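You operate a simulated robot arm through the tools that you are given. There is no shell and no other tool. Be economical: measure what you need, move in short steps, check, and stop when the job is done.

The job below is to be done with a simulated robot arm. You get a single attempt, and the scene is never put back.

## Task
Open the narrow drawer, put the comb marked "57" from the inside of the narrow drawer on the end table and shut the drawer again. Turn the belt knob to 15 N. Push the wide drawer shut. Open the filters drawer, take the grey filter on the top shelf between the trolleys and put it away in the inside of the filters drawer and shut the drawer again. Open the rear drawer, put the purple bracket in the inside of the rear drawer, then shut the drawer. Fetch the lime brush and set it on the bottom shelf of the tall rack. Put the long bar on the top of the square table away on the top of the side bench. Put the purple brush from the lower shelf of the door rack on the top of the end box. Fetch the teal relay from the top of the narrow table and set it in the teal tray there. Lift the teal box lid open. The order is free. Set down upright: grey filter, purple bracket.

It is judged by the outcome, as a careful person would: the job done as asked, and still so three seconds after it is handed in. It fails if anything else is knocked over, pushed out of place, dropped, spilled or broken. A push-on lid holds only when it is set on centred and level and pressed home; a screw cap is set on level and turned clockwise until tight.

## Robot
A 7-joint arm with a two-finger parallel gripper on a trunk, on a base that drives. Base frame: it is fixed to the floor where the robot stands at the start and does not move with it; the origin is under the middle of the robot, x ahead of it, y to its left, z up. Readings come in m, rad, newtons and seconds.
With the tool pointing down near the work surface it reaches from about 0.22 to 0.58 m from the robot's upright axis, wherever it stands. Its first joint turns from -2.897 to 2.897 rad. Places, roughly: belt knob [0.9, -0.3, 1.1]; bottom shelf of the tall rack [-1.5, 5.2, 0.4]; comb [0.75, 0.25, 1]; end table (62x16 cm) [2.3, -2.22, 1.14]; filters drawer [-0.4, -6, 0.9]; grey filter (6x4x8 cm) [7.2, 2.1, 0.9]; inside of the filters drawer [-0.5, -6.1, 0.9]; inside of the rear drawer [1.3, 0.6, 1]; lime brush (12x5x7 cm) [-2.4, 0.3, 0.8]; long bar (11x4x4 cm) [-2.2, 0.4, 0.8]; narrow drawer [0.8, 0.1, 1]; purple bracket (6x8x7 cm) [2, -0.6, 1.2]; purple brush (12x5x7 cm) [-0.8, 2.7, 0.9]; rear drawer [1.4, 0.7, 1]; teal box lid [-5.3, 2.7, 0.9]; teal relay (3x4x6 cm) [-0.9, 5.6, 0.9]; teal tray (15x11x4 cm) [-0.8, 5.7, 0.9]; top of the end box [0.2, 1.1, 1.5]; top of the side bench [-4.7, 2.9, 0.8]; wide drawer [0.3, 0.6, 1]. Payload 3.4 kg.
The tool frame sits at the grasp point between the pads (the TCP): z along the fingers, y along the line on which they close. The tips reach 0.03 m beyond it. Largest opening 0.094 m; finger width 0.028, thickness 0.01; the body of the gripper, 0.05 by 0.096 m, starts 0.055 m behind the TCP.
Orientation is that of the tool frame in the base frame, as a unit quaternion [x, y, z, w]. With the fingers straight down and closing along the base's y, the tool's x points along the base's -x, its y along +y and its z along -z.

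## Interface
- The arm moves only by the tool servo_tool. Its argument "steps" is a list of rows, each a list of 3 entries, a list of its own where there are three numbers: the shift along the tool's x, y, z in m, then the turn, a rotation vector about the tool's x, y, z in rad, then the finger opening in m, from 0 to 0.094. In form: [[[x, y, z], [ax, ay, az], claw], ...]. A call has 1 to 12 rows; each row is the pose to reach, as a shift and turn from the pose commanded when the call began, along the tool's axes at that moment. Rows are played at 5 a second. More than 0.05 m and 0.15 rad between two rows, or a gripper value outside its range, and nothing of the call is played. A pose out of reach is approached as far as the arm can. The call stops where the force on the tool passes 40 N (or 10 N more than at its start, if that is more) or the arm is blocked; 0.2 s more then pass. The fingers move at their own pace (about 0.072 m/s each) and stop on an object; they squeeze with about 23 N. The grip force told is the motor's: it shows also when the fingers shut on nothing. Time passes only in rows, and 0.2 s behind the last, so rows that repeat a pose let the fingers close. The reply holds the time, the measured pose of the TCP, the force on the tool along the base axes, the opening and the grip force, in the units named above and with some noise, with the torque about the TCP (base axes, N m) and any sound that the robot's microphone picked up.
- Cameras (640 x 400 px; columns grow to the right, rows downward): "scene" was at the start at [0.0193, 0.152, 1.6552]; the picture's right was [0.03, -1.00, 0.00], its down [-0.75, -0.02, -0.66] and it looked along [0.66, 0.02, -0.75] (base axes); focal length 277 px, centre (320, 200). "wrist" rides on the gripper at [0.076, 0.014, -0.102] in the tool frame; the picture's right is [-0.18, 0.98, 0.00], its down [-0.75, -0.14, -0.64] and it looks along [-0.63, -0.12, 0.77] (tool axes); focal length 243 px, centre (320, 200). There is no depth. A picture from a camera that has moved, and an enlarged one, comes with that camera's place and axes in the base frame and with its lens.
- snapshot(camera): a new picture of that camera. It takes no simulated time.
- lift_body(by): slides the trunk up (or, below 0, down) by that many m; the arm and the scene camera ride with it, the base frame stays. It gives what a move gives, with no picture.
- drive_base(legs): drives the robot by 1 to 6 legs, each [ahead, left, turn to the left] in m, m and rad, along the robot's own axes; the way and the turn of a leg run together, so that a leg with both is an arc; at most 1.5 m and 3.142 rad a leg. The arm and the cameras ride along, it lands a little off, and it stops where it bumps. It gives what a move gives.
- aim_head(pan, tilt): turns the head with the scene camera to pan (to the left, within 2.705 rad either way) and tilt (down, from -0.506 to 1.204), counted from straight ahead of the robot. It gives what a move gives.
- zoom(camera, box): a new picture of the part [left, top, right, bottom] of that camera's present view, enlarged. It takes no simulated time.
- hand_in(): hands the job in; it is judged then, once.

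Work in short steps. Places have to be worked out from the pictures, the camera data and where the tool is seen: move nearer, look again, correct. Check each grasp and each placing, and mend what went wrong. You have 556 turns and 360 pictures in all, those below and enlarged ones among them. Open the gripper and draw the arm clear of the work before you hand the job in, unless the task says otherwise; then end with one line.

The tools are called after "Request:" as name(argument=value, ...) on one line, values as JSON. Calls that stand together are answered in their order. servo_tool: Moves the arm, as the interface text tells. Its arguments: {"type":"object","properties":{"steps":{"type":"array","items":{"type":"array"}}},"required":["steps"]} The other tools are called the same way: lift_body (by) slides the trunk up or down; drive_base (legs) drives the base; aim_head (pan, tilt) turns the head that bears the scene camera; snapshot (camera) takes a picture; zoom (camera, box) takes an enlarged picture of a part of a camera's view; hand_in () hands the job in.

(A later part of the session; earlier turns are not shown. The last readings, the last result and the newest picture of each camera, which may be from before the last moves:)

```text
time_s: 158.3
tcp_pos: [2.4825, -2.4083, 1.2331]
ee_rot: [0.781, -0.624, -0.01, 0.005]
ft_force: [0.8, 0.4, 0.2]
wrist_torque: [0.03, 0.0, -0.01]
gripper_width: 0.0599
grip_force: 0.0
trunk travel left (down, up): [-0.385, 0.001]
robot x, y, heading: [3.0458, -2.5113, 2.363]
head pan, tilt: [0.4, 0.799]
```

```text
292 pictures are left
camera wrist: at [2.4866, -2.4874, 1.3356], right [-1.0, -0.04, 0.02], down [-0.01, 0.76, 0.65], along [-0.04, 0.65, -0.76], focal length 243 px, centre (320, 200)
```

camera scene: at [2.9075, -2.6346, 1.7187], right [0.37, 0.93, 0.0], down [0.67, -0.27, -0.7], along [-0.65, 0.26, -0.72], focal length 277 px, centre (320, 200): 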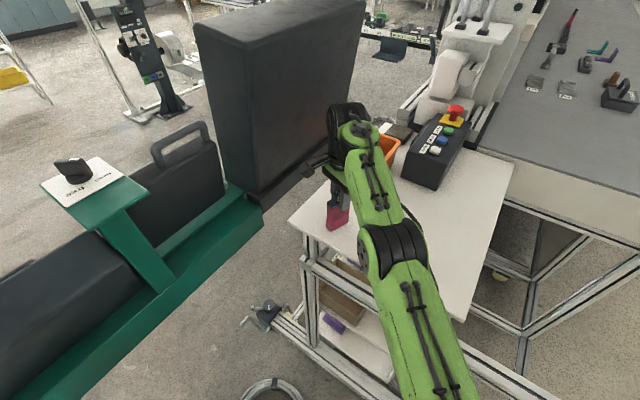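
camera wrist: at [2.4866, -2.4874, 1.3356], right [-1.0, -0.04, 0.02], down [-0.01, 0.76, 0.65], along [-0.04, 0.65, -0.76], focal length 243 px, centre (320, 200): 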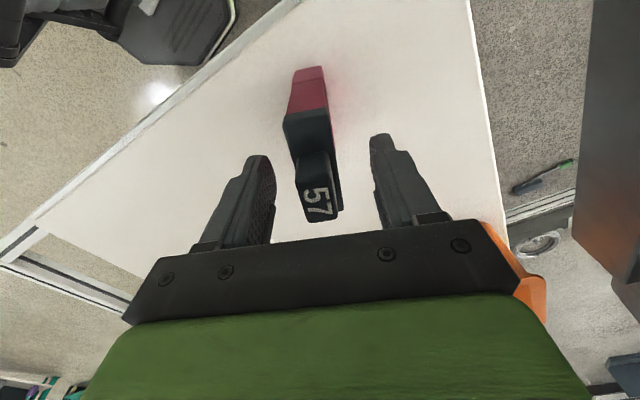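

It stands free. I raise the gripper clear, retract, and check the comb.

Request:
servo_tool(steps=[[[0, 0, -0.03], [0, 0, 0], 0.06], [[0, 0, -0.06], [0, 0, 0], 0.06], [[0, 0, -0.1], [0, 0, 0], 0.06], [[0, -0.02, -0.13], [0, 0, 0], 0.06], [[0, -0.06, -0.13], [0, 0, 0], 0.06], [[0, -0.1, -0.13], [0, 0, 0], 0.06], [[0, -0.14, -0.13], [0, 0, 0], 0.06], [[0, -0.18, -0.13], [0, 0, 0], 0.06], [[0, -0.21, -0.13], [0, 0, 0], 0.06]])

Request:
snapshot(camera="scene")

```text
time_s: 160.3
tcp_pos: [2.6938, -2.3648, 1.3594]
ee_rot: [0.781, -0.625, -0.011, 0.007]
ft_force: [-0.4, 1.2, 0.6]
wrist_torque: [0.02, 0.0, 0.01]
gripper_width: 0.0596
grip_force: 0.1
out of reach, approached as far as the arm can: row 1, 2, 3, 4
trunk travel left (down, up): [-0.385, 0.001]
robot x, y, heading: [3.0456, -2.5115, 2.361]
head pan, tilt: [0.4, 0.799]
```

```text
291 pictures are left
camera scene: at [2.9116, -2.6361, 1.719], right [0.37, 0.93, 0.0], down [0.67, -0.27, -0.7], along [-0.65, 0.26, -0.72], focal length 277 px, centre (320, 200)
```

scene: 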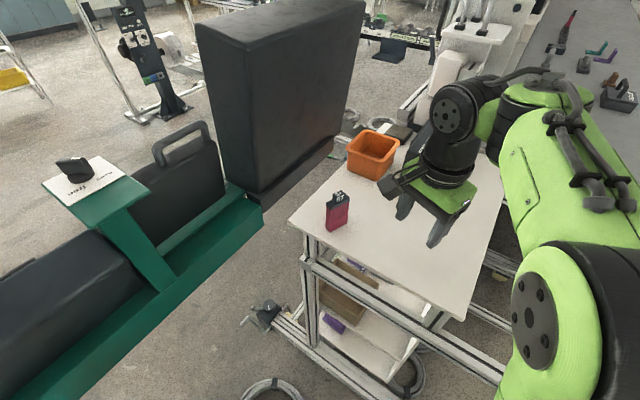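

The comb stands firmly on the end table. I back out the way I came, swing round in the open aisle and drive to the purple bracket.

Request:
drive_base(legs=[[-0.345, 0.06, 0], [-0.194, -1.083, 0], [0, 0, 1.392]])

```text
time_s: 171.3
tcp_pos: [3.952, -2.5009, 1.3599]
ee_rot: [0.999, 0.035, -0.005, 0.011]
ft_force: [-0.3, 0.0, -0.4]
wrist_torque: [0.02, 0.0, 0.01]
gripper_width: 0.0602
grip_force: 0.0
trunk travel left (down, up): [-0.385, 0.001]
robot x, y, heading: [4.1503, -2.1701, -2.498]
head pan, tilt: [0.4, 0.799]
```

Request:
drive_base(legs=[[0, 0, -0.03], [0, -1.25, 0], [0, -1.2, 0]])

Request:
aim_head(pan=0.0, tilt=0.7)

Request:
snapshot(camera="scene")

```text
time_s: 183.6
tcp_pos: [2.5235, -0.5137, 1.3582]
ee_rot: [0.999, 0.035, -0.004, 0.011]
ft_force: [0.4, -1.1, 0.1]
wrist_torque: [-0.02, -0.05, 0.02]
gripper_width: 0.0601
grip_force: 0.0
trunk travel left (down, up): [-0.385, 0.001]
robot x, y, heading: [2.7216, -0.1862, -2.501]
head pan, tilt: [0.4, 0.799]
```

```text
time_s: 184.5
tcp_pos: [2.5239, -0.5154, 1.3584]
ee_rot: [0.999, 0.035, -0.004, 0.011]
ft_force: [0.2, -0.7, 0.7]
wrist_torque: [0.02, 0.01, -0.02]
gripper_width: 0.0599
grip_force: 0.1
trunk travel left (down, up): [-0.385, 0.001]
robot x, y, heading: [2.7215, -0.187, -2.499]
head pan, tilt: [0.0, 0.7]
```

```text
290 pictures are left
camera scene: at [2.7964, -0.3242, 1.727], right [-0.6, 0.8, 0.0], down [0.52, 0.39, -0.76], along [-0.61, -0.46, -0.64], focal length 277 px, centre (320, 200)
```

scene: 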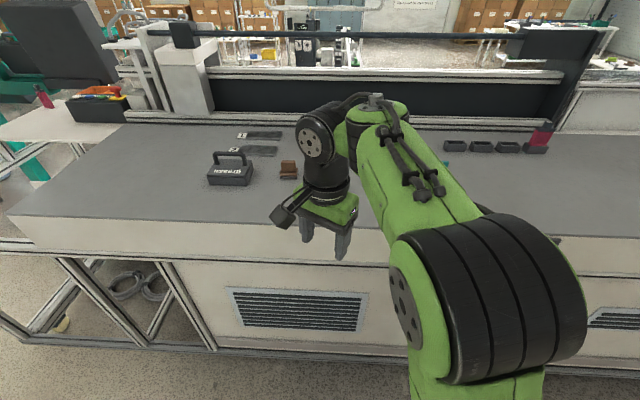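

The arm hides the bracket. I shift right 0.35 m and look again.

Request:
drive_base(legs=[[0, -0.35, -0.03]])

Request:
snapshot(camera="scene")

Request:
snapshot(camera="wrist")

```text
time_s: 186.7
tcp_pos: [2.3105, -0.2272, 1.3583]
ee_rot: [1.0, 0.02, -0.005, 0.011]
ft_force: [0.0, 0.4, 1.1]
wrist_torque: [-0.01, 0.0, 0.0]
gripper_width: 0.0602
grip_force: 0.0
trunk travel left (down, up): [-0.385, 0.001]
robot x, y, heading: [2.5228, 0.099, -2.526]
head pan, tilt: [0.0, 0.7]
```

```text
289 pictures are left
camera scene: at [2.5894, -0.0451, 1.7271], right [-0.57, 0.82, 0.0], down [0.53, 0.37, -0.76], along [-0.63, -0.44, -0.64], focal length 277 px, centre (320, 200)
```

scene: 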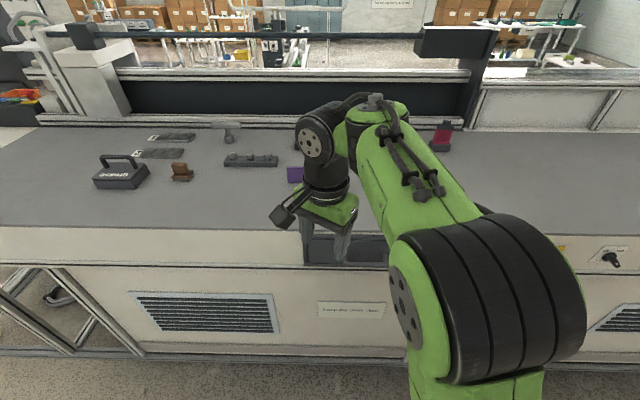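

```text
288 pictures are left
camera wrist: at [2.3879, -0.2368, 1.4611], right [-0.14, -0.99, 0.02], down [-0.75, 0.13, 0.65], along [-0.64, 0.08, -0.76], focal length 243 px, centre (320, 200)
```

wrist: 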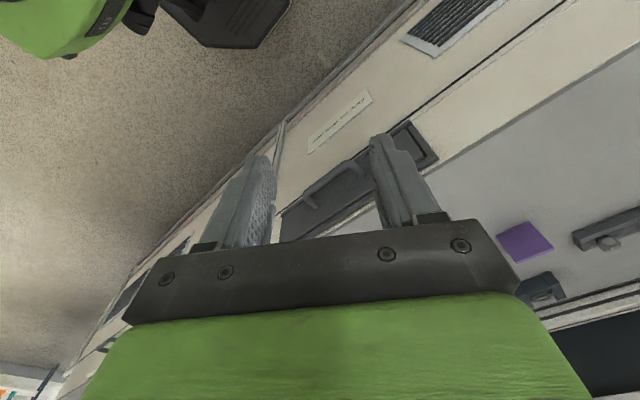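

The purple bracket is at about (2.01, −0.56), 0.80 m ahead and 0.24 m left. I drive 0.25 m ahead and 0.3 m left, then retract the arm for a view.

Request:
drive_base(legs=[[0.0, 0.42, 0], [0.24, 0, 0]])

Request:
snapshot(camera="scene")

Request:
snapshot(camera="wrist")

```text
time_s: 190.7
tcp_pos: [2.3544, -0.7099, 1.358]
ee_rot: [1.0, 0.018, -0.006, 0.01]
ft_force: [-0.6, -0.5, -0.5]
wrist_torque: [0.01, -0.03, -0.01]
gripper_width: 0.0599
grip_force: 0.1
trunk travel left (down, up): [-0.385, 0.001]
robot x, y, heading: [2.5611, -0.3895, -2.536]
head pan, tilt: [0.0, 0.7]
```

```text
287 pictures are left
camera scene: at [2.6332, -0.5284, 1.7271], right [-0.57, 0.82, 0.0], down [0.53, 0.37, -0.76], along [-0.63, -0.44, -0.64], focal length 277 px, centre (320, 200)
```

scene: 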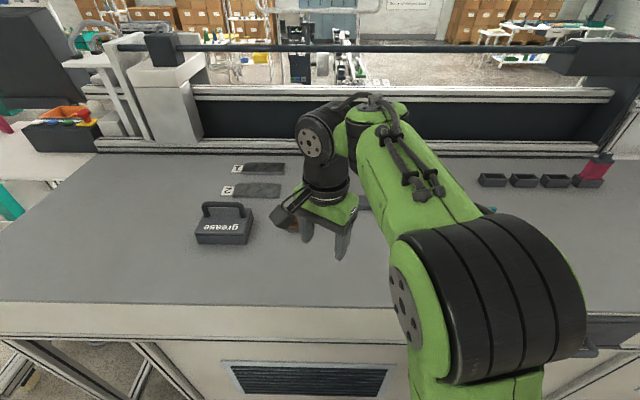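

```text
286 pictures are left
camera wrist: at [2.4314, -0.7197, 1.4611], right [-0.15, -0.99, 0.02], down [-0.75, 0.13, 0.65], along [-0.64, 0.08, -0.76], focal length 243 px, centre (320, 200)
```

wrist: 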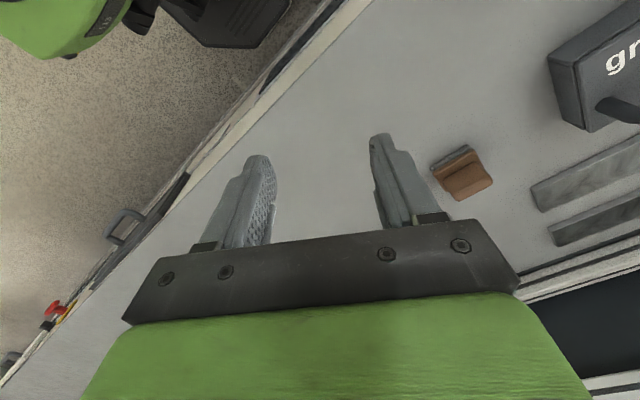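

The bracket is now ahead-right of me; I shift right 0.15 m and move the hand out over it for a wrist view.

Request:
drive_base(legs=[[0.0, -0.15, 0]])

Request:
servo_tool(steps=[[[-0.02, -0.03, 0.01], [0, 0, 0], 0.08], [[-0.05, -0.06, 0.02], [0, 0, 0], 0.09], [[-0.08, -0.09, 0.03], [0, 0, 0], 0.09], [[-0.11, -0.12, 0.04], [0, 0, 0], 0.09]])

Request:
snapshot(camera="scene")

Request:
snapshot(camera="wrist")

```text
time_s: 192.1
tcp_pos: [2.2704, -0.5878, 1.3585]
ee_rot: [1.0, 0.019, -0.005, 0.011]
ft_force: [0.7, 0.0, -0.1]
wrist_torque: [0.0, -0.01, 0.02]
gripper_width: 0.06
grip_force: 0.0
trunk travel left (down, up): [-0.385, 0.001]
robot x, y, heading: [2.4819, -0.2622, -2.539]
head pan, tilt: [0.0, 0.7]
```

```text
time_s: 193.1
tcp_pos: [2.1543, -0.4721, 1.3198]
ee_rot: [1.0, 0.019, -0.005, 0.012]
ft_force: [-0.7, -0.3, 0.1]
wrist_torque: [-0.05, -0.01, -0.02]
gripper_width: 0.0902
grip_force: 0.1
trunk travel left (down, up): [-0.385, 0.001]
robot x, y, heading: [2.4772, -0.2632, -2.534]
head pan, tilt: [0.0, 0.7]
```

```text
285 pictures are left
camera scene: at [2.546, -0.405, 1.7272], right [-0.57, 0.82, 0.0], down [0.53, 0.37, -0.76], along [-0.63, -0.44, -0.64], focal length 277 px, centre (320, 200)
```

scene: 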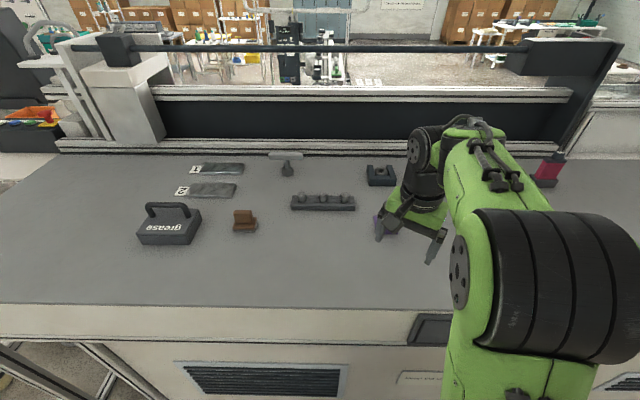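

```text
284 pictures are left
camera wrist: at [2.2305, -0.4814, 1.4215], right [-0.15, -0.99, 0.02], down [-0.75, 0.13, 0.65], along [-0.64, 0.08, -0.76], focal length 243 px, centre (320, 200)
```

wrist: 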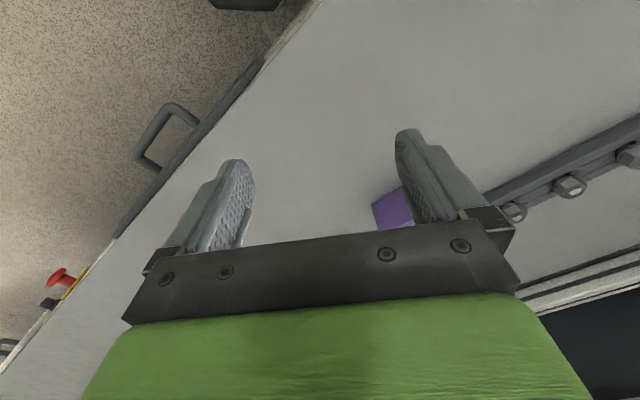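

I move the hand aside to the left so that the scene camera can see the bracket's shape.

Request:
servo_tool(steps=[[[0.03, 0.035, -0.02], [0, 0, 0], 0.09], [[0.06, 0.075, -0.03], [0, 0, 0], 0.09], [[0.09, 0.115, -0.03], [0, 0, 0], 0.09], [[0.12, 0.155, -0.03], [0, 0, 0], 0.09], [[0.15, 0.19, -0.03], [0, 0, 0], 0.09], [[0.17, 0.23, -0.03], [0, 0, 0], 0.09], [[0.19, 0.27, -0.03], [0, 0, 0], 0.09]])

Request:
snapshot(camera="scene")

```text
refused: row 1 steps farther than a row can; nothing moved
```

```text
283 pictures are left
camera scene: at [2.546, -0.405, 1.7272], right [-0.57, 0.82, 0.0], down [0.53, 0.37, -0.76], along [-0.63, -0.44, -0.64], focal length 277 px, centre (320, 200)
```

scene: 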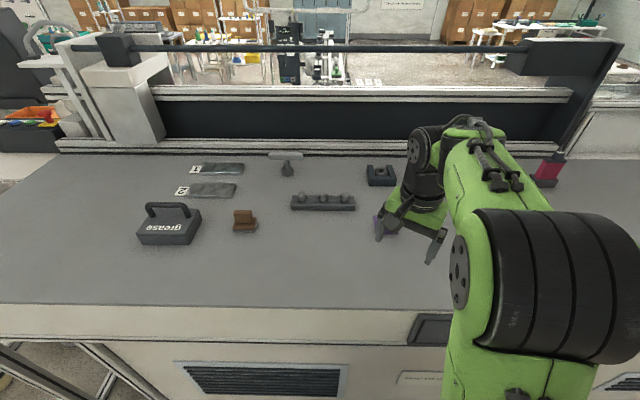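

Request:
servo_tool(steps=[[[0.02, 0.025, -0.01], [0, 0, 0], 0.09], [[0.045, 0.055, -0.02], [0, 0, 0], 0.09], [[0.07, 0.09, -0.03], [0, 0, 0], 0.09], [[0.095, 0.125, -0.03], [0, 0, 0], 0.09], [[0.12, 0.16, -0.03], [0, 0, 0], 0.09], [[0.145, 0.195, -0.03], [0, 0, 0], 0.09], [[0.165, 0.23, -0.03], [0, 0, 0], 0.09], [[0.185, 0.265, -0.03], [0, 0, 0], 0.09]])

Request:
snapshot(camera="scene")

```text
time_s: 194.9
tcp_pos: [2.3527, -0.7343, 1.3498]
ee_rot: [1.0, 0.019, -0.005, 0.01]
ft_force: [-0.2, 0.6, 0.2]
wrist_torque: [0.02, 0.06, 0.0]
gripper_width: 0.09
grip_force: 0.1
trunk travel left (down, up): [-0.385, 0.001]
robot x, y, heading: [2.482, -0.264, -2.53]
head pan, tilt: [0.0, 0.7]
```

```text
282 pictures are left
camera scene: at [2.5493, -0.4085, 1.7268], right [-0.57, 0.82, 0.0], down [0.53, 0.37, -0.76], along [-0.63, -0.44, -0.64], focal length 277 px, centre (320, 200)
```

scene: 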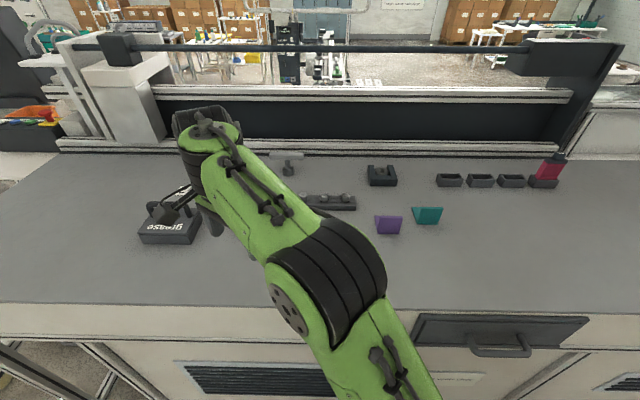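

Request:
zoom(camera="scene", box=[340, 180, 460, 255])

```text
5.33 times, centred on (400, 218) of scene
camera zoom: at [2.5493, -0.4085, 1.7268], right [-0.57, 0.82, 0.0], down [0.53, 0.37, -0.76], along [-0.63, -0.44, -0.64], focal length 1477 px, centre (-107, 107)
```

zoom: 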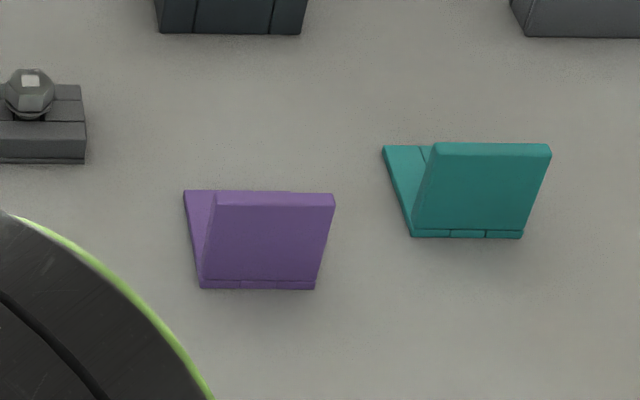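

The bracket is an L: a vertical plate (6 cm wide, 7 cm high) on the near side at (1.99, −0.555), base running back. I go over it with the fingers turned to close across the plate's thickness.

Request:
servo_tool(steps=[[[-0.036, -0.02, 0.005], [0, 0, 0.11], 0.07], [[-0.072, -0.04, 0.01], [0, 0, 0.22], 0.06], [[-0.108, -0.06, 0.015], [0, 0, 0.33], 0.06], [[-0.144, -0.08, 0.02], [0, 0, 0.44], 0.06], [[-0.18, -0.1, 0.025], [0, 0, 0.55], 0.06], [[-0.216, -0.12, 0.03], [0, 0, 0.66], 0.06], [[-0.252, -0.14, 0.035], [0, 0, 0.77], 0.06], [[-0.288, -0.16, 0.04], [0, 0, 0.88], 0.06], [[-0.324, -0.18, 0.045], [0, 0, 0.98], 0.06], [[-0.356, -0.194, 0.05], [0, 0, 1.0], 0.06]])

Request:
snapshot(camera="wrist")

Request:
snapshot(camera="scene")

```text
time_s: 197.1
tcp_pos: [1.9966, -0.5398, 1.2943]
ee_rot: [0.887, -0.462, 0.002, 0.013]
ft_force: [-0.2, 0.4, 0.0]
wrist_torque: [-0.03, -0.02, -0.01]
gripper_width: 0.06
grip_force: 0.1
out of reach, approached as far as the arm can: row 10
trunk travel left (down, up): [-0.385, 0.001]
robot x, y, heading: [2.4817, -0.2664, -2.534]
head pan, tilt: [0.0, 0.7]
```

```text
280 pictures are left
camera wrist: at [2.0282, -0.6087, 1.3996], right [-0.91, -0.41, 0.02], down [-0.31, 0.71, 0.63], along [-0.27, 0.57, -0.78], focal length 243 px, centre (320, 200)
```

wrist: 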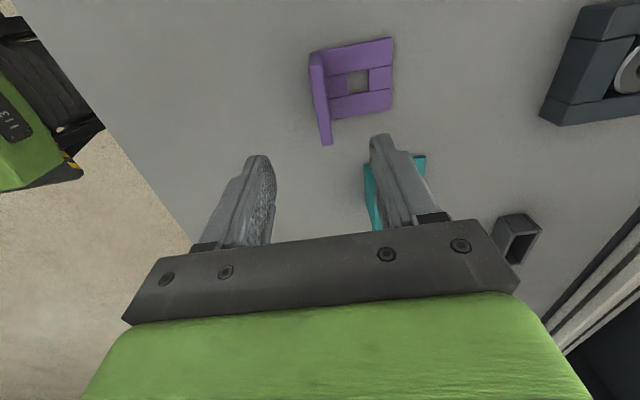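

```text
279 pictures are left
camera scene: at [2.5473, -0.4041, 1.7272], right [-0.57, 0.82, 0.0], down [0.53, 0.37, -0.77], along [-0.63, -0.44, -0.64], focal length 277 px, centre (320, 200)
```

scene: 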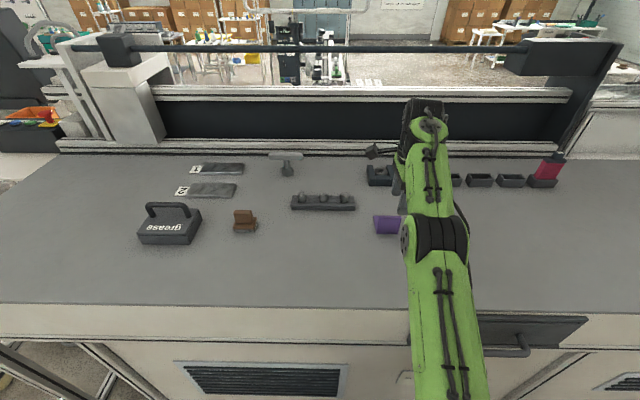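

From the wrist view the plate is 18 mm to robot-left and 4 mm ahead of the tool axis. I correct, level the tool and descend halfway.

Request:
servo_tool(steps=[[[0.01, 0.002, 0.02], [0.021, -0.016, 0], 0.05], [[0.0185, 0.0035, 0.05], [0.021, -0.016, 0], 0.05]])

Request:
snapshot(camera="wrist")

```text
time_s: 197.7
tcp_pos: [2.0063, -0.5629, 1.2455]
ee_rot: [0.887, -0.462, 0.0, -0.001]
ft_force: [0.4, 0.3, 0.5]
wrist_torque: [0.0, 0.01, -0.01]
gripper_width: 0.0501
grip_force: 0.1
trunk travel left (down, up): [-0.385, 0.001]
robot x, y, heading: [2.4765, -0.2657, -2.531]
head pan, tilt: [0.0, 0.7]
```

```text
278 pictures are left
camera wrist: at [2.0373, -0.6335, 1.3478], right [-0.91, -0.41, 0.0], down [-0.31, 0.7, 0.65], along [-0.27, 0.59, -0.76], focal length 243 px, centre (320, 200)
```

wrist: 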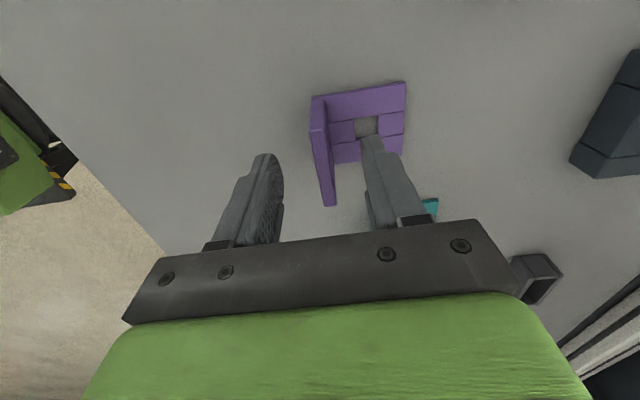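

Aligned. I descend to z≈1.19 and close on the plate.

Request:
servo_tool(steps=[[[0, 0, 0.03], [0, 0, 0], 0.05], [[0, 0, 0.055], [0, 0, 0], 0.05], [[0, 0, 0.055], [0, 0, 0], 0.03], [[0, 0, 0.055], [0, 0, 0], 0.01], [[0, 0, 0.055], [0, 0, 0], 0], [[0, 0, 0.055], [0, 0, 0], 0]])

Request:
snapshot(camera="wrist")

```text
time_s: 199.1
tcp_pos: [2.0066, -0.562, 1.1907]
ee_rot: [0.887, -0.462, -0.001, 0.0]
ft_force: [-0.7, -1.0, 2.8]
wrist_torque: [0.01, 0.0, 0.02]
gripper_width: 0.014
grip_force: 22.3
trunk travel left (down, up): [-0.385, 0.001]
robot x, y, heading: [2.4806, -0.2655, -2.531]
head pan, tilt: [0.0, 0.7]
```

```text
277 pictures are left
camera wrist: at [2.0369, -0.6339, 1.2936], right [-0.91, -0.41, 0.0], down [-0.31, 0.7, 0.64], along [-0.27, 0.59, -0.76], focal length 243 px, centre (320, 200)
```

wrist: 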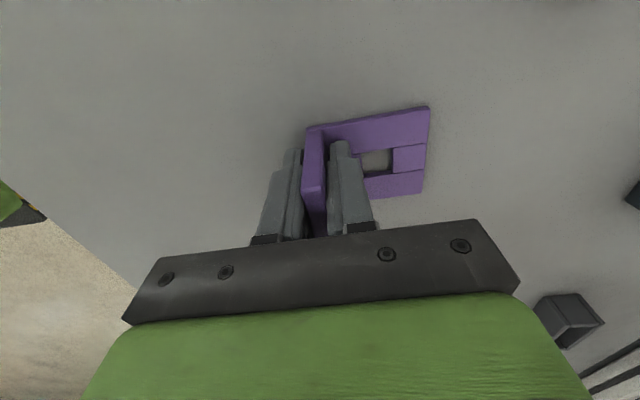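

Grasp works, but the rear drawer must be opened first with an empty hand; I release the bracket, rise and go to the drawer.

Request:
servo_tool(steps=[[[0, 0, 0], [0, 0, 0], 0.03], [[0, 0, 0], [0, 0, 0], 0.05], [[0, 0, 0], [0, 0, 0], 0.05], [[0, 0, -0.04], [0, 0, 0], 0.05], [[0, 0, -0.08], [0, 0, 0], 0.05], [[0, -0.02, -0.11], [0, 0, 0], 0.05], [[0, -0.06, -0.12], [0, 0, 0], 0.05], [[0, -0.1, -0.12], [0, 0, 0], 0.05], [[0, -0.14, -0.12], [0, 0, 0], 0.05], [[0, -0.18, -0.12], [0, 0, 0], 0.05], [[0, -0.22, -0.12], [0, 0, 0], 0.05]])

Request:
snapshot(camera="scene")

```text
time_s: 201.5
tcp_pos: [2.1891, -0.4362, 1.3121]
ee_rot: [0.887, -0.462, -0.002, 0.0]
ft_force: [0.9, 0.3, 0.3]
wrist_torque: [0.01, 0.01, -0.02]
gripper_width: 0.0499
grip_force: 0.0
trunk travel left (down, up): [-0.385, 0.001]
robot x, y, heading: [2.4786, -0.2679, -2.533]
head pan, tilt: [0.0, 0.7]
```

```text
276 pictures are left
camera scene: at [2.5509, -0.4048, 1.7271], right [-0.57, 0.82, 0.0], down [0.53, 0.37, -0.77], along [-0.63, -0.44, -0.64], focal length 277 px, centre (320, 200)
```

scene: 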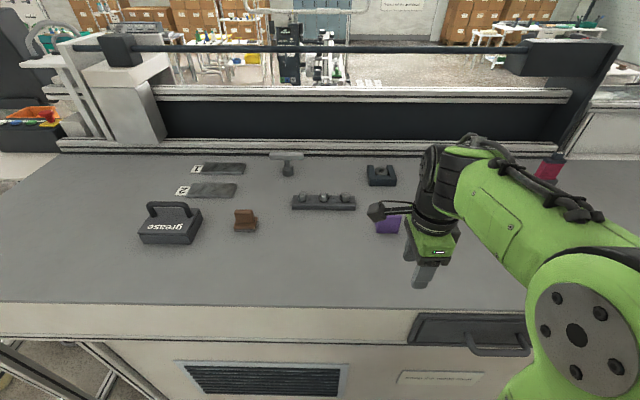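

Bracket still stands. I back off and drive right to the rear drawer.

Request:
drive_base(legs=[[-0.12, 0, 0], [0, -1.4, 0]])

Request:
snapshot(camera="scene")

Request:
snapshot(camera="wrist")

```text
time_s: 209.2
tcp_pos: [1.4841, 0.7475, 1.3099]
ee_rot: [0.892, -0.452, -0.001, 0.0]
ft_force: [0.5, 0.4, -0.5]
wrist_torque: [0.02, -0.04, -0.02]
gripper_width: 0.0501
grip_force: 0.1
trunk travel left (down, up): [-0.385, 0.001]
robot x, y, heading: [1.7744, 0.9292, -2.506]
head pan, tilt: [0.0, 0.7]
```

```text
275 pictures are left
camera scene: at [1.845, 0.7884, 1.7271], right [-0.59, 0.81, 0.0], down [0.52, 0.38, -0.76], along [-0.62, -0.45, -0.64], focal length 277 px, centre (320, 200)
```

scene: 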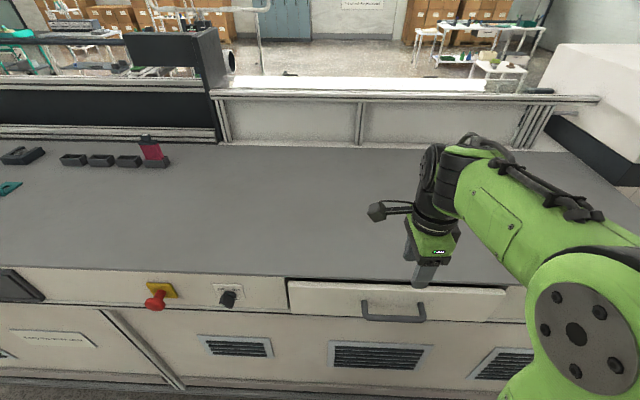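

```text
274 pictures are left
camera wrist: at [1.5173, 0.678, 1.4135], right [-0.9, -0.43, 0.0], down [-0.33, 0.69, 0.64], along [-0.28, 0.58, -0.76], focal length 243 px, centre (320, 200)
```

wrist: 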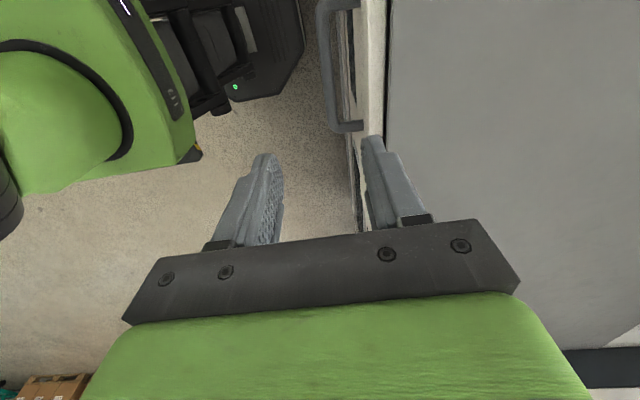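

The handle bar stands off ~4 cm from the face at about (1.476, 0.727, 1.105), so a tool-down grip with one finger behind works. I back 0.17 m for pull room.

Request:
drive_base(legs=[[-0.17, 0, -0.022]])

Request:
servo_tool(steps=[[[0, 0.04, 0], [0, 0, 0], 0.05], [[0, 0.08, 0.0], [0, 0, 0], 0.05], [[0, 0.12, 0.0], [0, 0, 0], 0.05], [[0, 0.16, 0.02], [0, 0, 0], 0.05]])

Request:
snapshot(camera="wrist")

Request:
snapshot(camera="scene")

```text
time_s: 210.7
tcp_pos: [1.6164, 0.8519, 1.3117]
ee_rot: [0.887, -0.462, -0.003, -0.001]
ft_force: [0.1, -0.5, 0.1]
wrist_torque: [-0.03, -0.01, 0.03]
gripper_width: 0.0498
grip_force: 0.0
trunk travel left (down, up): [-0.385, 0.001]
robot x, y, heading: [1.9086, 1.023, -2.539]
head pan, tilt: [0.0, 0.7]
```

```text
time_s: 211.7
tcp_pos: [1.4805, 0.7603, 1.289]
ee_rot: [0.887, -0.462, -0.002, -0.001]
ft_force: [-0.2, 0.3, -0.2]
wrist_torque: [0.02, -0.01, 0.01]
gripper_width: 0.0497
grip_force: 0.1
trunk travel left (down, up): [-0.385, 0.001]
robot x, y, heading: [1.9111, 1.0255, -2.535]
head pan, tilt: [0.0, 0.7]
```

```text
273 pictures are left
camera wrist: at [1.5112, 0.6896, 1.3918], right [-0.91, -0.41, 0.0], down [-0.32, 0.7, 0.65], along [-0.26, 0.59, -0.76], focal length 243 px, centre (320, 200)
```

wrist: 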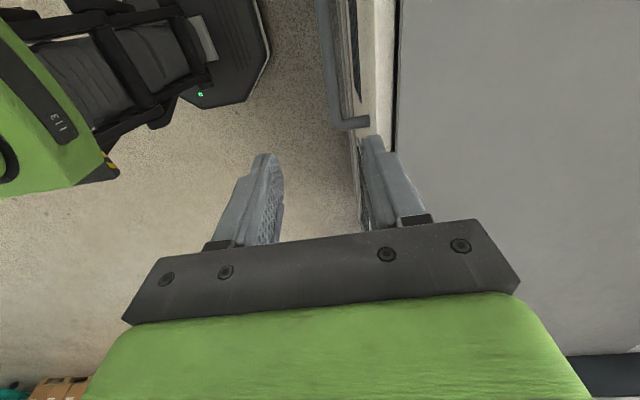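

```text
272 pictures are left
camera scene: at [1.9744, 0.8814, 1.727], right [-0.57, 0.82, 0.0], down [0.53, 0.37, -0.76], along [-0.63, -0.44, -0.65], focal length 277 px, centre (320, 200)
```

scene: 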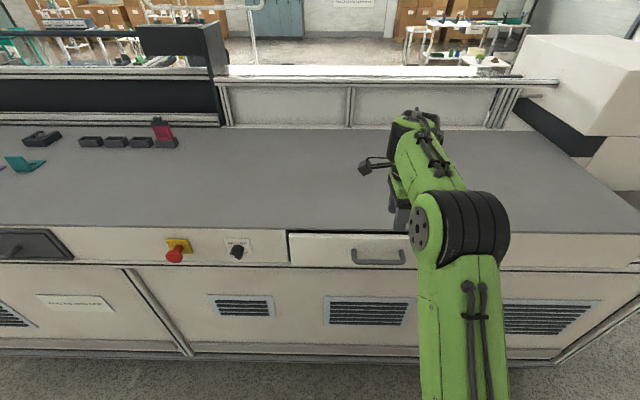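

Bar at u≈0.519, face at ≈0.559, so a 3 cm gap. With a 4 cm opening the far finger fits the gap; I align and descend partway.

Request:
servo_tool(steps=[[[0.009, 0.007, 0.03], [0, 0, 0], 0.04], [[0.017, 0.014, 0.07], [0, 0, 0], 0.04], [[0.017, 0.014, 0.11], [0, 0, 0], 0.04], [[0.017, 0.014, 0.135], [0, 0, 0], 0.04]])

Request:
snapshot(camera="wrist")

```text
time_s: 212.7
tcp_pos: [1.482, 0.7373, 1.1536]
ee_rot: [0.887, -0.462, -0.002, -0.001]
ft_force: [-0.2, 0.0, 0.2]
wrist_torque: [0.02, 0.0, 0.01]
gripper_width: 0.0404
grip_force: 0.0
trunk travel left (down, up): [-0.385, 0.001]
robot x, y, heading: [1.9129, 1.0227, -2.532]
head pan, tilt: [0.0, 0.7]
```

```text
271 pictures are left
camera wrist: at [1.5127, 0.6662, 1.2564], right [-0.91, -0.41, 0.0], down [-0.32, 0.7, 0.64], along [-0.27, 0.59, -0.76], focal length 243 px, centre (320, 200)
```

wrist: 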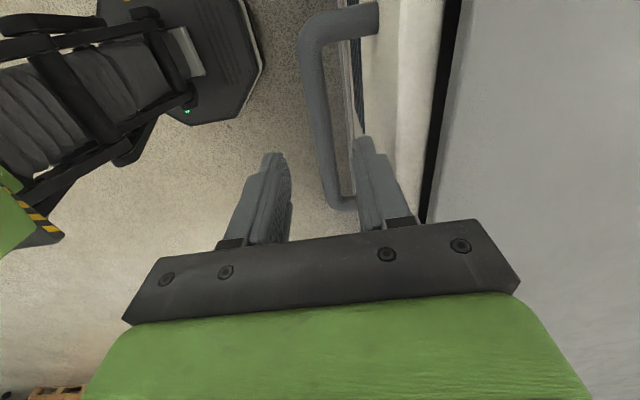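

The bar lies between the fingers. I descend to z≈1.11 and close.

Request:
servo_tool(steps=[[[0.01, 0.001, 0.02], [0, 0, 0], 0.04], [[0.015, 0.001, 0.043], [0, 0, 0], 0.04], [[0.015, 0.001, 0.043], [0, 0, 0], 0.02], [[0.015, 0.001, 0.043], [0, 0, 0], 0], [[0.015, 0.001, 0.043], [0, 0, 0], 0]])

Request:
snapshot(camera="wrist")

```text
time_s: 213.9
tcp_pos: [1.4907, 0.7253, 1.1131]
ee_rot: [0.886, -0.463, -0.001, -0.001]
ft_force: [-0.8, -3.3, 0.6]
wrist_torque: [-0.46, -0.17, -1.1]
gripper_width: 0.0149
grip_force: 45.5
trunk travel left (down, up): [-0.385, 0.001]
robot x, y, heading: [1.9124, 1.022, -2.532]
head pan, tilt: [0.0, 0.7]
```

```text
270 pictures are left
camera wrist: at [1.5214, 0.654, 1.2154], right [-0.91, -0.41, 0.0], down [-0.31, 0.7, 0.64], along [-0.26, 0.59, -0.76], focal length 243 px, centre (320, 200)
```

wrist: 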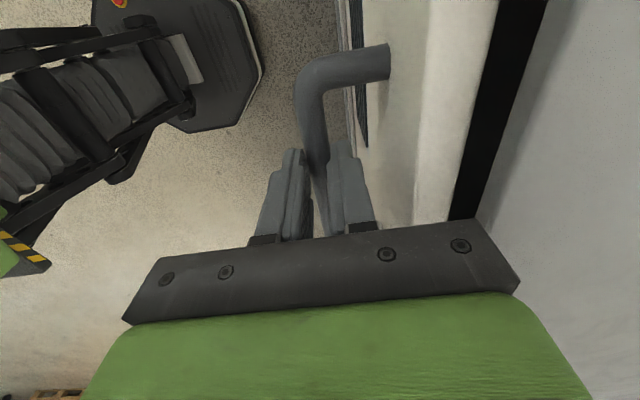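

Gripped with a finger behind the bar. I pull by driving back.

Request:
drive_base(legs=[[-0.1, 0, 0]])

Request:
snapshot(camera="scene")

```text
time_s: 215.4
tcp_pos: [1.5699, 0.7817, 1.1195]
ee_rot: [0.887, -0.462, -0.004, 0.007]
ft_force: [1.1, 0.4, 6.0]
wrist_torque: [-0.04, -0.06, 0.0]
gripper_width: 0.0
grip_force: 33.0
trunk travel left (down, up): [-0.385, 0.001]
robot x, y, heading: [1.9913, 1.0823, -2.532]
head pan, tilt: [0.0, 0.7]
stopped in leg 1: the force on the tool passed its limit at 43 N (the readings are from after the stop); the commanded pose is now the measured one
```

```text
269 pictures are left
camera scene: at [2.0601, 0.941, 1.727], right [-0.57, 0.82, 0.0], down [0.53, 0.37, -0.76], along [-0.63, -0.44, -0.64], focal length 277 px, centre (320, 200)
```

scene: 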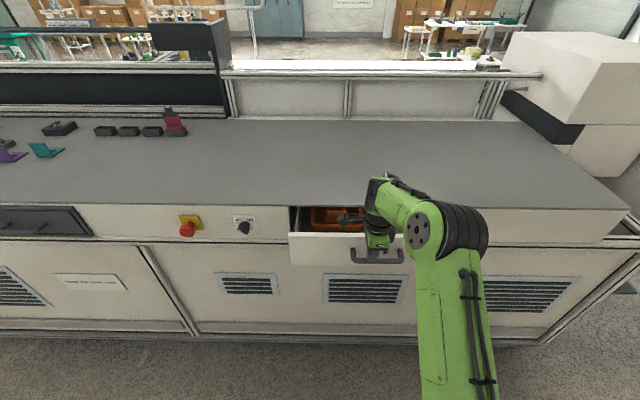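

The grip slipped off the top after ~8 cm of opening. I open the fingers, rise slightly and look.

Request:
servo_tool(steps=[[[0, 0, -0.03], [0, 0, 0], 0.0], [[0, 0, -0.05], [0, 0, 0], 0.03], [[0, 0, -0.05], [0, 0, 0], 0.04], [[0, 0, -0.05], [0, 0, 0], 0.04]])

Request:
snapshot(camera="wrist")

```text
time_s: 216.4
tcp_pos: [1.5704, 0.7811, 1.1692]
ee_rot: [0.887, -0.462, -0.004, 0.006]
ft_force: [0.6, -0.9, 0.5]
wrist_torque: [-0.02, -0.02, 0.02]
gripper_width: 0.0402
grip_force: 0.0
trunk travel left (down, up): [-0.385, 0.001]
robot x, y, heading: [1.992, 1.0801, -2.537]
head pan, tilt: [0.0, 0.7]
```

```text
268 pictures are left
camera wrist: at [1.6035, 0.7117, 1.2719], right [-0.91, -0.41, 0.01], down [-0.31, 0.7, 0.64], along [-0.27, 0.58, -0.77], focal length 243 px, centre (320, 200)
```

wrist: 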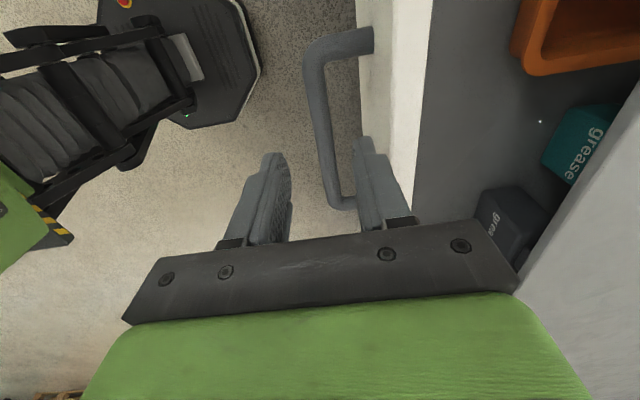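

Request:
servo_tool(steps=[[[0.01, 0.002, 0.03], [0, 0, 0], 0.042], [[0.018, 0.003, 0.06], [0, 0, 0], 0.042], [[0.018, 0.003, 0.084], [0, 0, 0], 0.042], [[0.018, 0.003, 0.084], [0, 0, 0], 0.02], [[0.018, 0.003, 0.084], [0, 0, 0], 0.0], [[0.018, 0.003, 0.084], [0, 0, 0], 0]])

Request:
snapshot(camera="wrist")

```text
time_s: 217.8
tcp_pos: [1.5771, 0.7635, 1.0856]
ee_rot: [0.887, -0.462, -0.004, 0.005]
ft_force: [-0.1, -0.2, -2.6]
wrist_torque: [-0.46, -0.29, -0.83]
gripper_width: 0.0196
grip_force: 44.8
trunk travel left (down, up): [-0.385, 0.001]
robot x, y, heading: [1.9927, 1.0814, -2.533]
head pan, tilt: [0.0, 0.7]
```

```text
267 pictures are left
camera wrist: at [1.6097, 0.6942, 1.1881], right [-0.91, -0.41, 0.01], down [-0.31, 0.7, 0.64], along [-0.27, 0.58, -0.77], focal length 243 px, centre (320, 200)
```

wrist: 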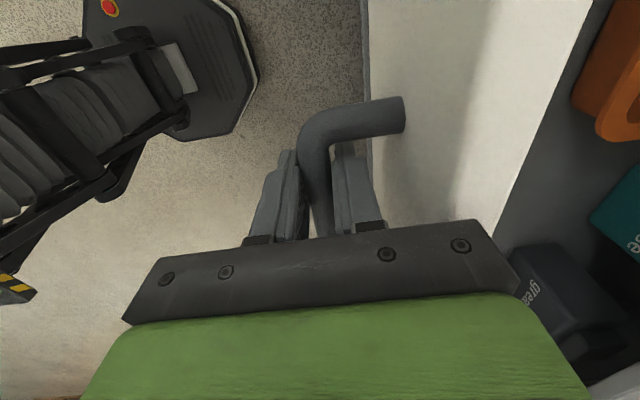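

Now gripped on full bar (19.6 mm). I pull back further.

Request:
drive_base(legs=[[-0.1, 0, 0]])

Request:
drive_base(legs=[[-0.06, 0, 0]])

Request:
snapshot(camera="scene")

```text
time_s: 218.9
tcp_pos: [1.6622, 0.8211, 1.0891]
ee_rot: [0.887, -0.462, -0.006, 0.009]
ft_force: [4.9, -7.4, 26.4]
wrist_torque: [-0.29, 0.02, -1.0]
gripper_width: 0.0157
grip_force: 45.3
trunk travel left (down, up): [-0.385, 0.001]
robot x, y, heading: [2.0733, 1.1371, -2.538]
head pan, tilt: [0.0, 0.7]
```

```text
time_s: 219.9
tcp_pos: [1.6919, 0.8429, 1.0909]
ee_rot: [0.886, -0.463, -0.011, 0.025]
ft_force: [0.5, -0.8, 10.2]
wrist_torque: [0.23, -0.09, -0.79]
gripper_width: 0.0155
grip_force: 44.9
trunk travel left (down, up): [-0.385, 0.001]
robot x, y, heading: [2.1146, 1.1682, -2.535]
head pan, tilt: [0.0, 0.7]
stopped in leg 1: the force on the tool passed its limit at 86 N (the readings are from after the stop); the commanded pose is now the measured one
```

```text
266 pictures are left
camera scene: at [2.183, 1.0255, 1.7269], right [-0.57, 0.82, 0.0], down [0.53, 0.37, -0.77], along [-0.63, -0.43, -0.64], focal length 277 px, centre (320, 200)
```

scene: 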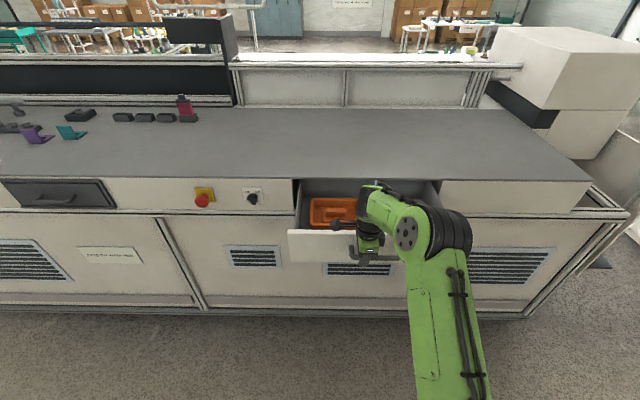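

It's at its end stop. I release, rise and look into the drawer.

Request:
servo_tool(steps=[[[0, 0, 0], [0, 0, 0], 0.03], [[0, 0, 0], [0, 0, 0], 0.045], [[0, 0, -0.04], [0, 0, 0], 0.045], [[0, 0, -0.08], [0, 0, 0], 0.045], [[0, 0, -0.12], [0, 0, 0], 0.045], [[0, 0, -0.16], [0, 0, 0], 0.045], [[0, 0.02, -0.2], [0, 0, 0], 0.045], [[0, 0.04, -0.23], [0, 0, 0], 0.045]])

Request:
snapshot(camera="wrist")

Request:
zoom(camera="scene", box=[270, 160, 470, 285])

```text
time_s: 221.7
tcp_pos: [1.6708, 0.8295, 1.311]
ee_rot: [0.886, -0.463, -0.011, 0.022]
ft_force: [-0.2, 0.9, 0.2]
wrist_torque: [-0.05, -0.01, -0.01]
gripper_width: 0.045
grip_force: 0.1
out of reach, approached as far as the arm can: row 8
trunk travel left (down, up): [-0.385, 0.001]
robot x, y, heading: [2.1175, 1.1647, -2.534]
head pan, tilt: [0.0, 0.7]
```

```text
265 pictures are left
camera wrist: at [1.7053, 0.7614, 1.4146], right [-0.91, -0.41, 0.05], down [-0.29, 0.72, 0.63], along [-0.29, 0.56, -0.77], focal length 243 px, centre (320, 200)
```

wrist: 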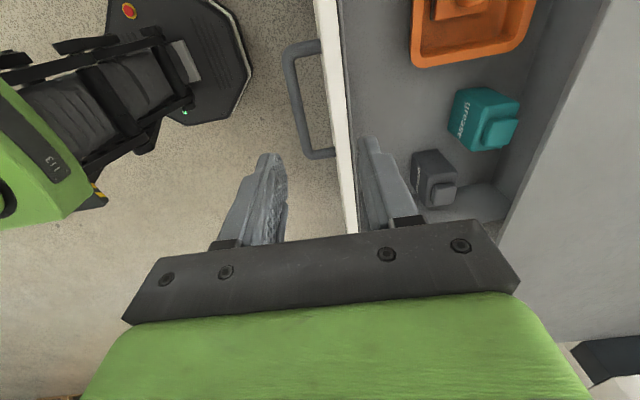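

```text
3.20 times, centred on (370, 222) of scene
camera zoom: at [2.1787, 1.0257, 1.7272], right [-0.57, 0.82, 0.0], down [0.53, 0.37, -0.76], along [-0.63, -0.44, -0.65], focal length 886 px, centre (160, 128)
```

zoom: 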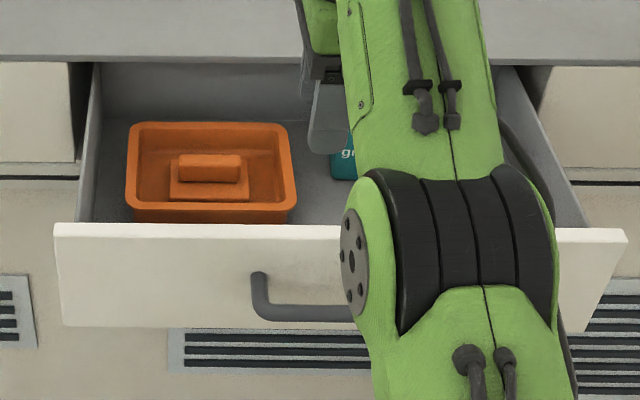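

The drawer's free floor lies just right of the orange tray, near the front. I retract, and drive back to the bracket.

Request:
servo_tool(steps=[[[0, -0.04, 0], [0.01, -0.04, 0], 0.05], [[0, -0.08, 0], [0.02, -0.04, 0], 0.05], [[0, -0.12, 0], [0.02, -0.04, 0], 0.05], [[0, -0.16, 0], [0.02, -0.04, 0], 0.05]])

Request:
drive_base(legs=[[0, 1.35, 0], [0.5, 0, 0]])

Request:
snapshot(camera="scene")

Request:
snapshot(camera="wrist")

```text
time_s: 222.7
tcp_pos: [1.7359, 0.8732, 1.3079]
ee_rot: [0.886, -0.463, -0.024, 0.005]
ft_force: [0.4, -0.1, 0.2]
wrist_torque: [0.0, -0.04, -0.02]
gripper_width: 0.0501
grip_force: 0.0
out of reach, approached as far as the arm can: row 1, 3, 4
trunk travel left (down, up): [-0.385, 0.001]
robot x, y, heading: [2.1152, 1.1698, -2.533]
head pan, tilt: [0.0, 0.7]
```

```text
time_s: 232.0
tcp_pos: [2.0745, -0.5153, 1.3082]
ee_rot: [0.884, -0.468, -0.025, 0.005]
ft_force: [-0.3, -0.1, 0.1]
wrist_torque: [0.02, 0.04, 0.0]
gripper_width: 0.0503
grip_force: 0.0
trunk travel left (down, up): [-0.385, 0.001]
robot x, y, heading: [2.4562, -0.2284, -2.55]
head pan, tilt: [0.0, 0.7]
```

```text
263 pictures are left
camera scene: at [2.5213, -0.3691, 1.7271], right [-0.56, 0.83, 0.0], down [0.53, 0.36, -0.76], along [-0.63, -0.43, -0.64], focal length 277 px, centre (320, 200)
```

scene: 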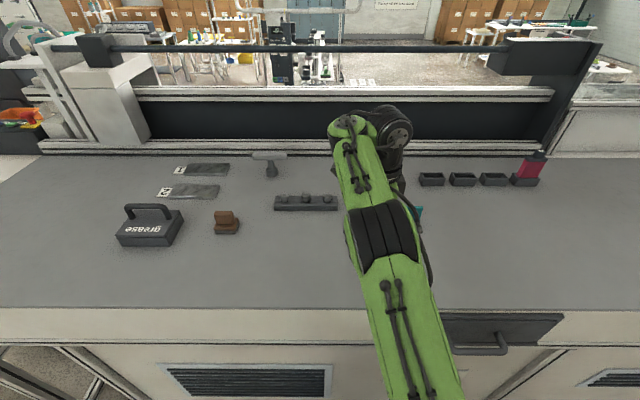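

```text
262 pictures are left
camera wrist: at [2.1088, -0.5878, 1.4079], right [-0.92, -0.4, 0.04], down [-0.28, 0.69, 0.67], along [-0.29, 0.6, -0.75], focal length 243 px, centre (320, 200)
```

wrist: 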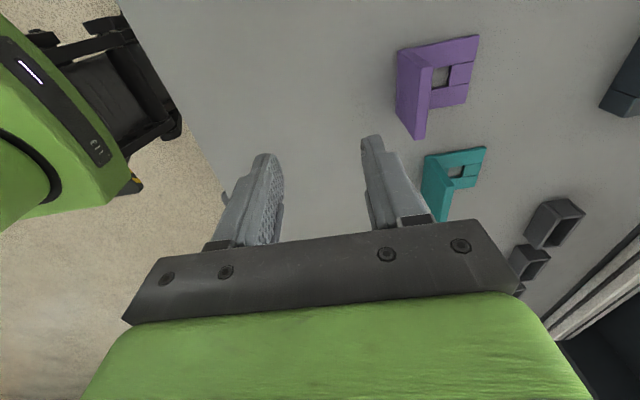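

Bracket is untouched. I level the tool and move above the known grasp pose.

Request:
servo_tool(steps=[[[0, 0.02, 0], [0.032, 0.04, -0.013], 0.05], [[0, 0.05, 0.02], [0.032, 0.04, -0.013], 0.05], [[0, 0.082, 0.05], [0.032, 0.04, -0.013], 0.05]])

Request:
snapshot(camera="wrist")

```text
time_s: 232.8
tcp_pos: [2.0, -0.5613, 1.2596]
ee_rot: [0.886, -0.463, 0.002, 0.001]
ft_force: [0.3, 0.0, 0.8]
wrist_torque: [-0.04, -0.02, -0.04]
gripper_width: 0.0502
grip_force: 0.0
trunk travel left (down, up): [-0.385, 0.001]
robot x, y, heading: [2.4561, -0.2268, -2.548]
head pan, tilt: [0.0, 0.7]
```

```text
261 pictures are left
camera wrist: at [2.0311, -0.631, 1.3621], right [-0.91, -0.41, 0.0], down [-0.32, 0.7, 0.64], along [-0.26, 0.58, -0.77], focal length 243 px, centre (320, 200)
```

wrist: 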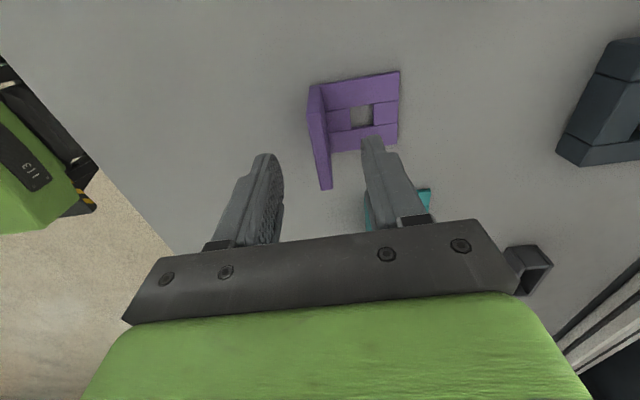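

Request:
servo_tool(steps=[[[0.004, -0.005, 0.03], [0, 0, 0], 0.05], [[0.004, -0.005, 0.069], [0, 0, 0], 0.05], [[0.004, -0.005, 0.069], [0, 0, 0], 0.02], [[0.004, -0.005, 0.069], [0, 0, 0], 0], [[0.004, -0.005, 0.069], [0, 0, 0], 0], [[0.004, -0.005, 0.04], [0, 0, 0], 0], [[0.004, -0.005, 0.0], [0, 0, 0], 0], [[0.004, -0.005, -0.03], [0, 0, 0], 0], [[0.004, -0.005, -0.05], [0, 0, 0], 0]])

Request:
snapshot(camera="wrist")

```text
time_s: 234.8
tcp_pos: [2.0198, -0.5534, 1.3057]
ee_rot: [0.887, -0.463, 0.0, 0.002]
ft_force: [0.3, 0.1, -1.2]
wrist_torque: [0.01, -0.02, 0.04]
gripper_width: 0.0141
grip_force: 23.3
out of reach, approached as far as the arm can: row 9
trunk travel left (down, up): [-0.385, 0.001]
robot x, y, heading: [2.4552, -0.2259, -2.545]
head pan, tilt: [0.0, 0.7]
```

```text
260 pictures are left
camera wrist: at [2.052, -0.6234, 1.4095], right [-0.91, -0.41, 0.0], down [-0.32, 0.7, 0.64], along [-0.26, 0.58, -0.77], focal length 243 px, centre (320, 200)
```

wrist: 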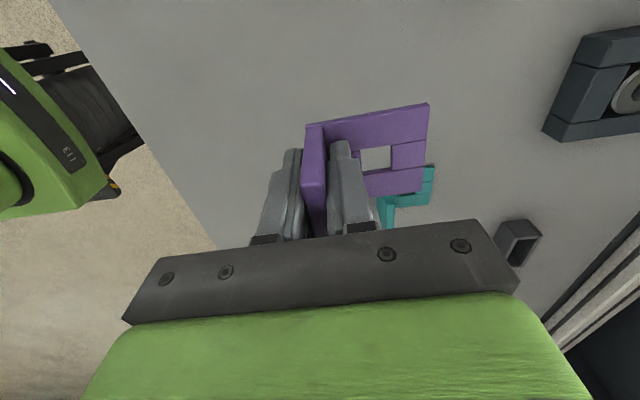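

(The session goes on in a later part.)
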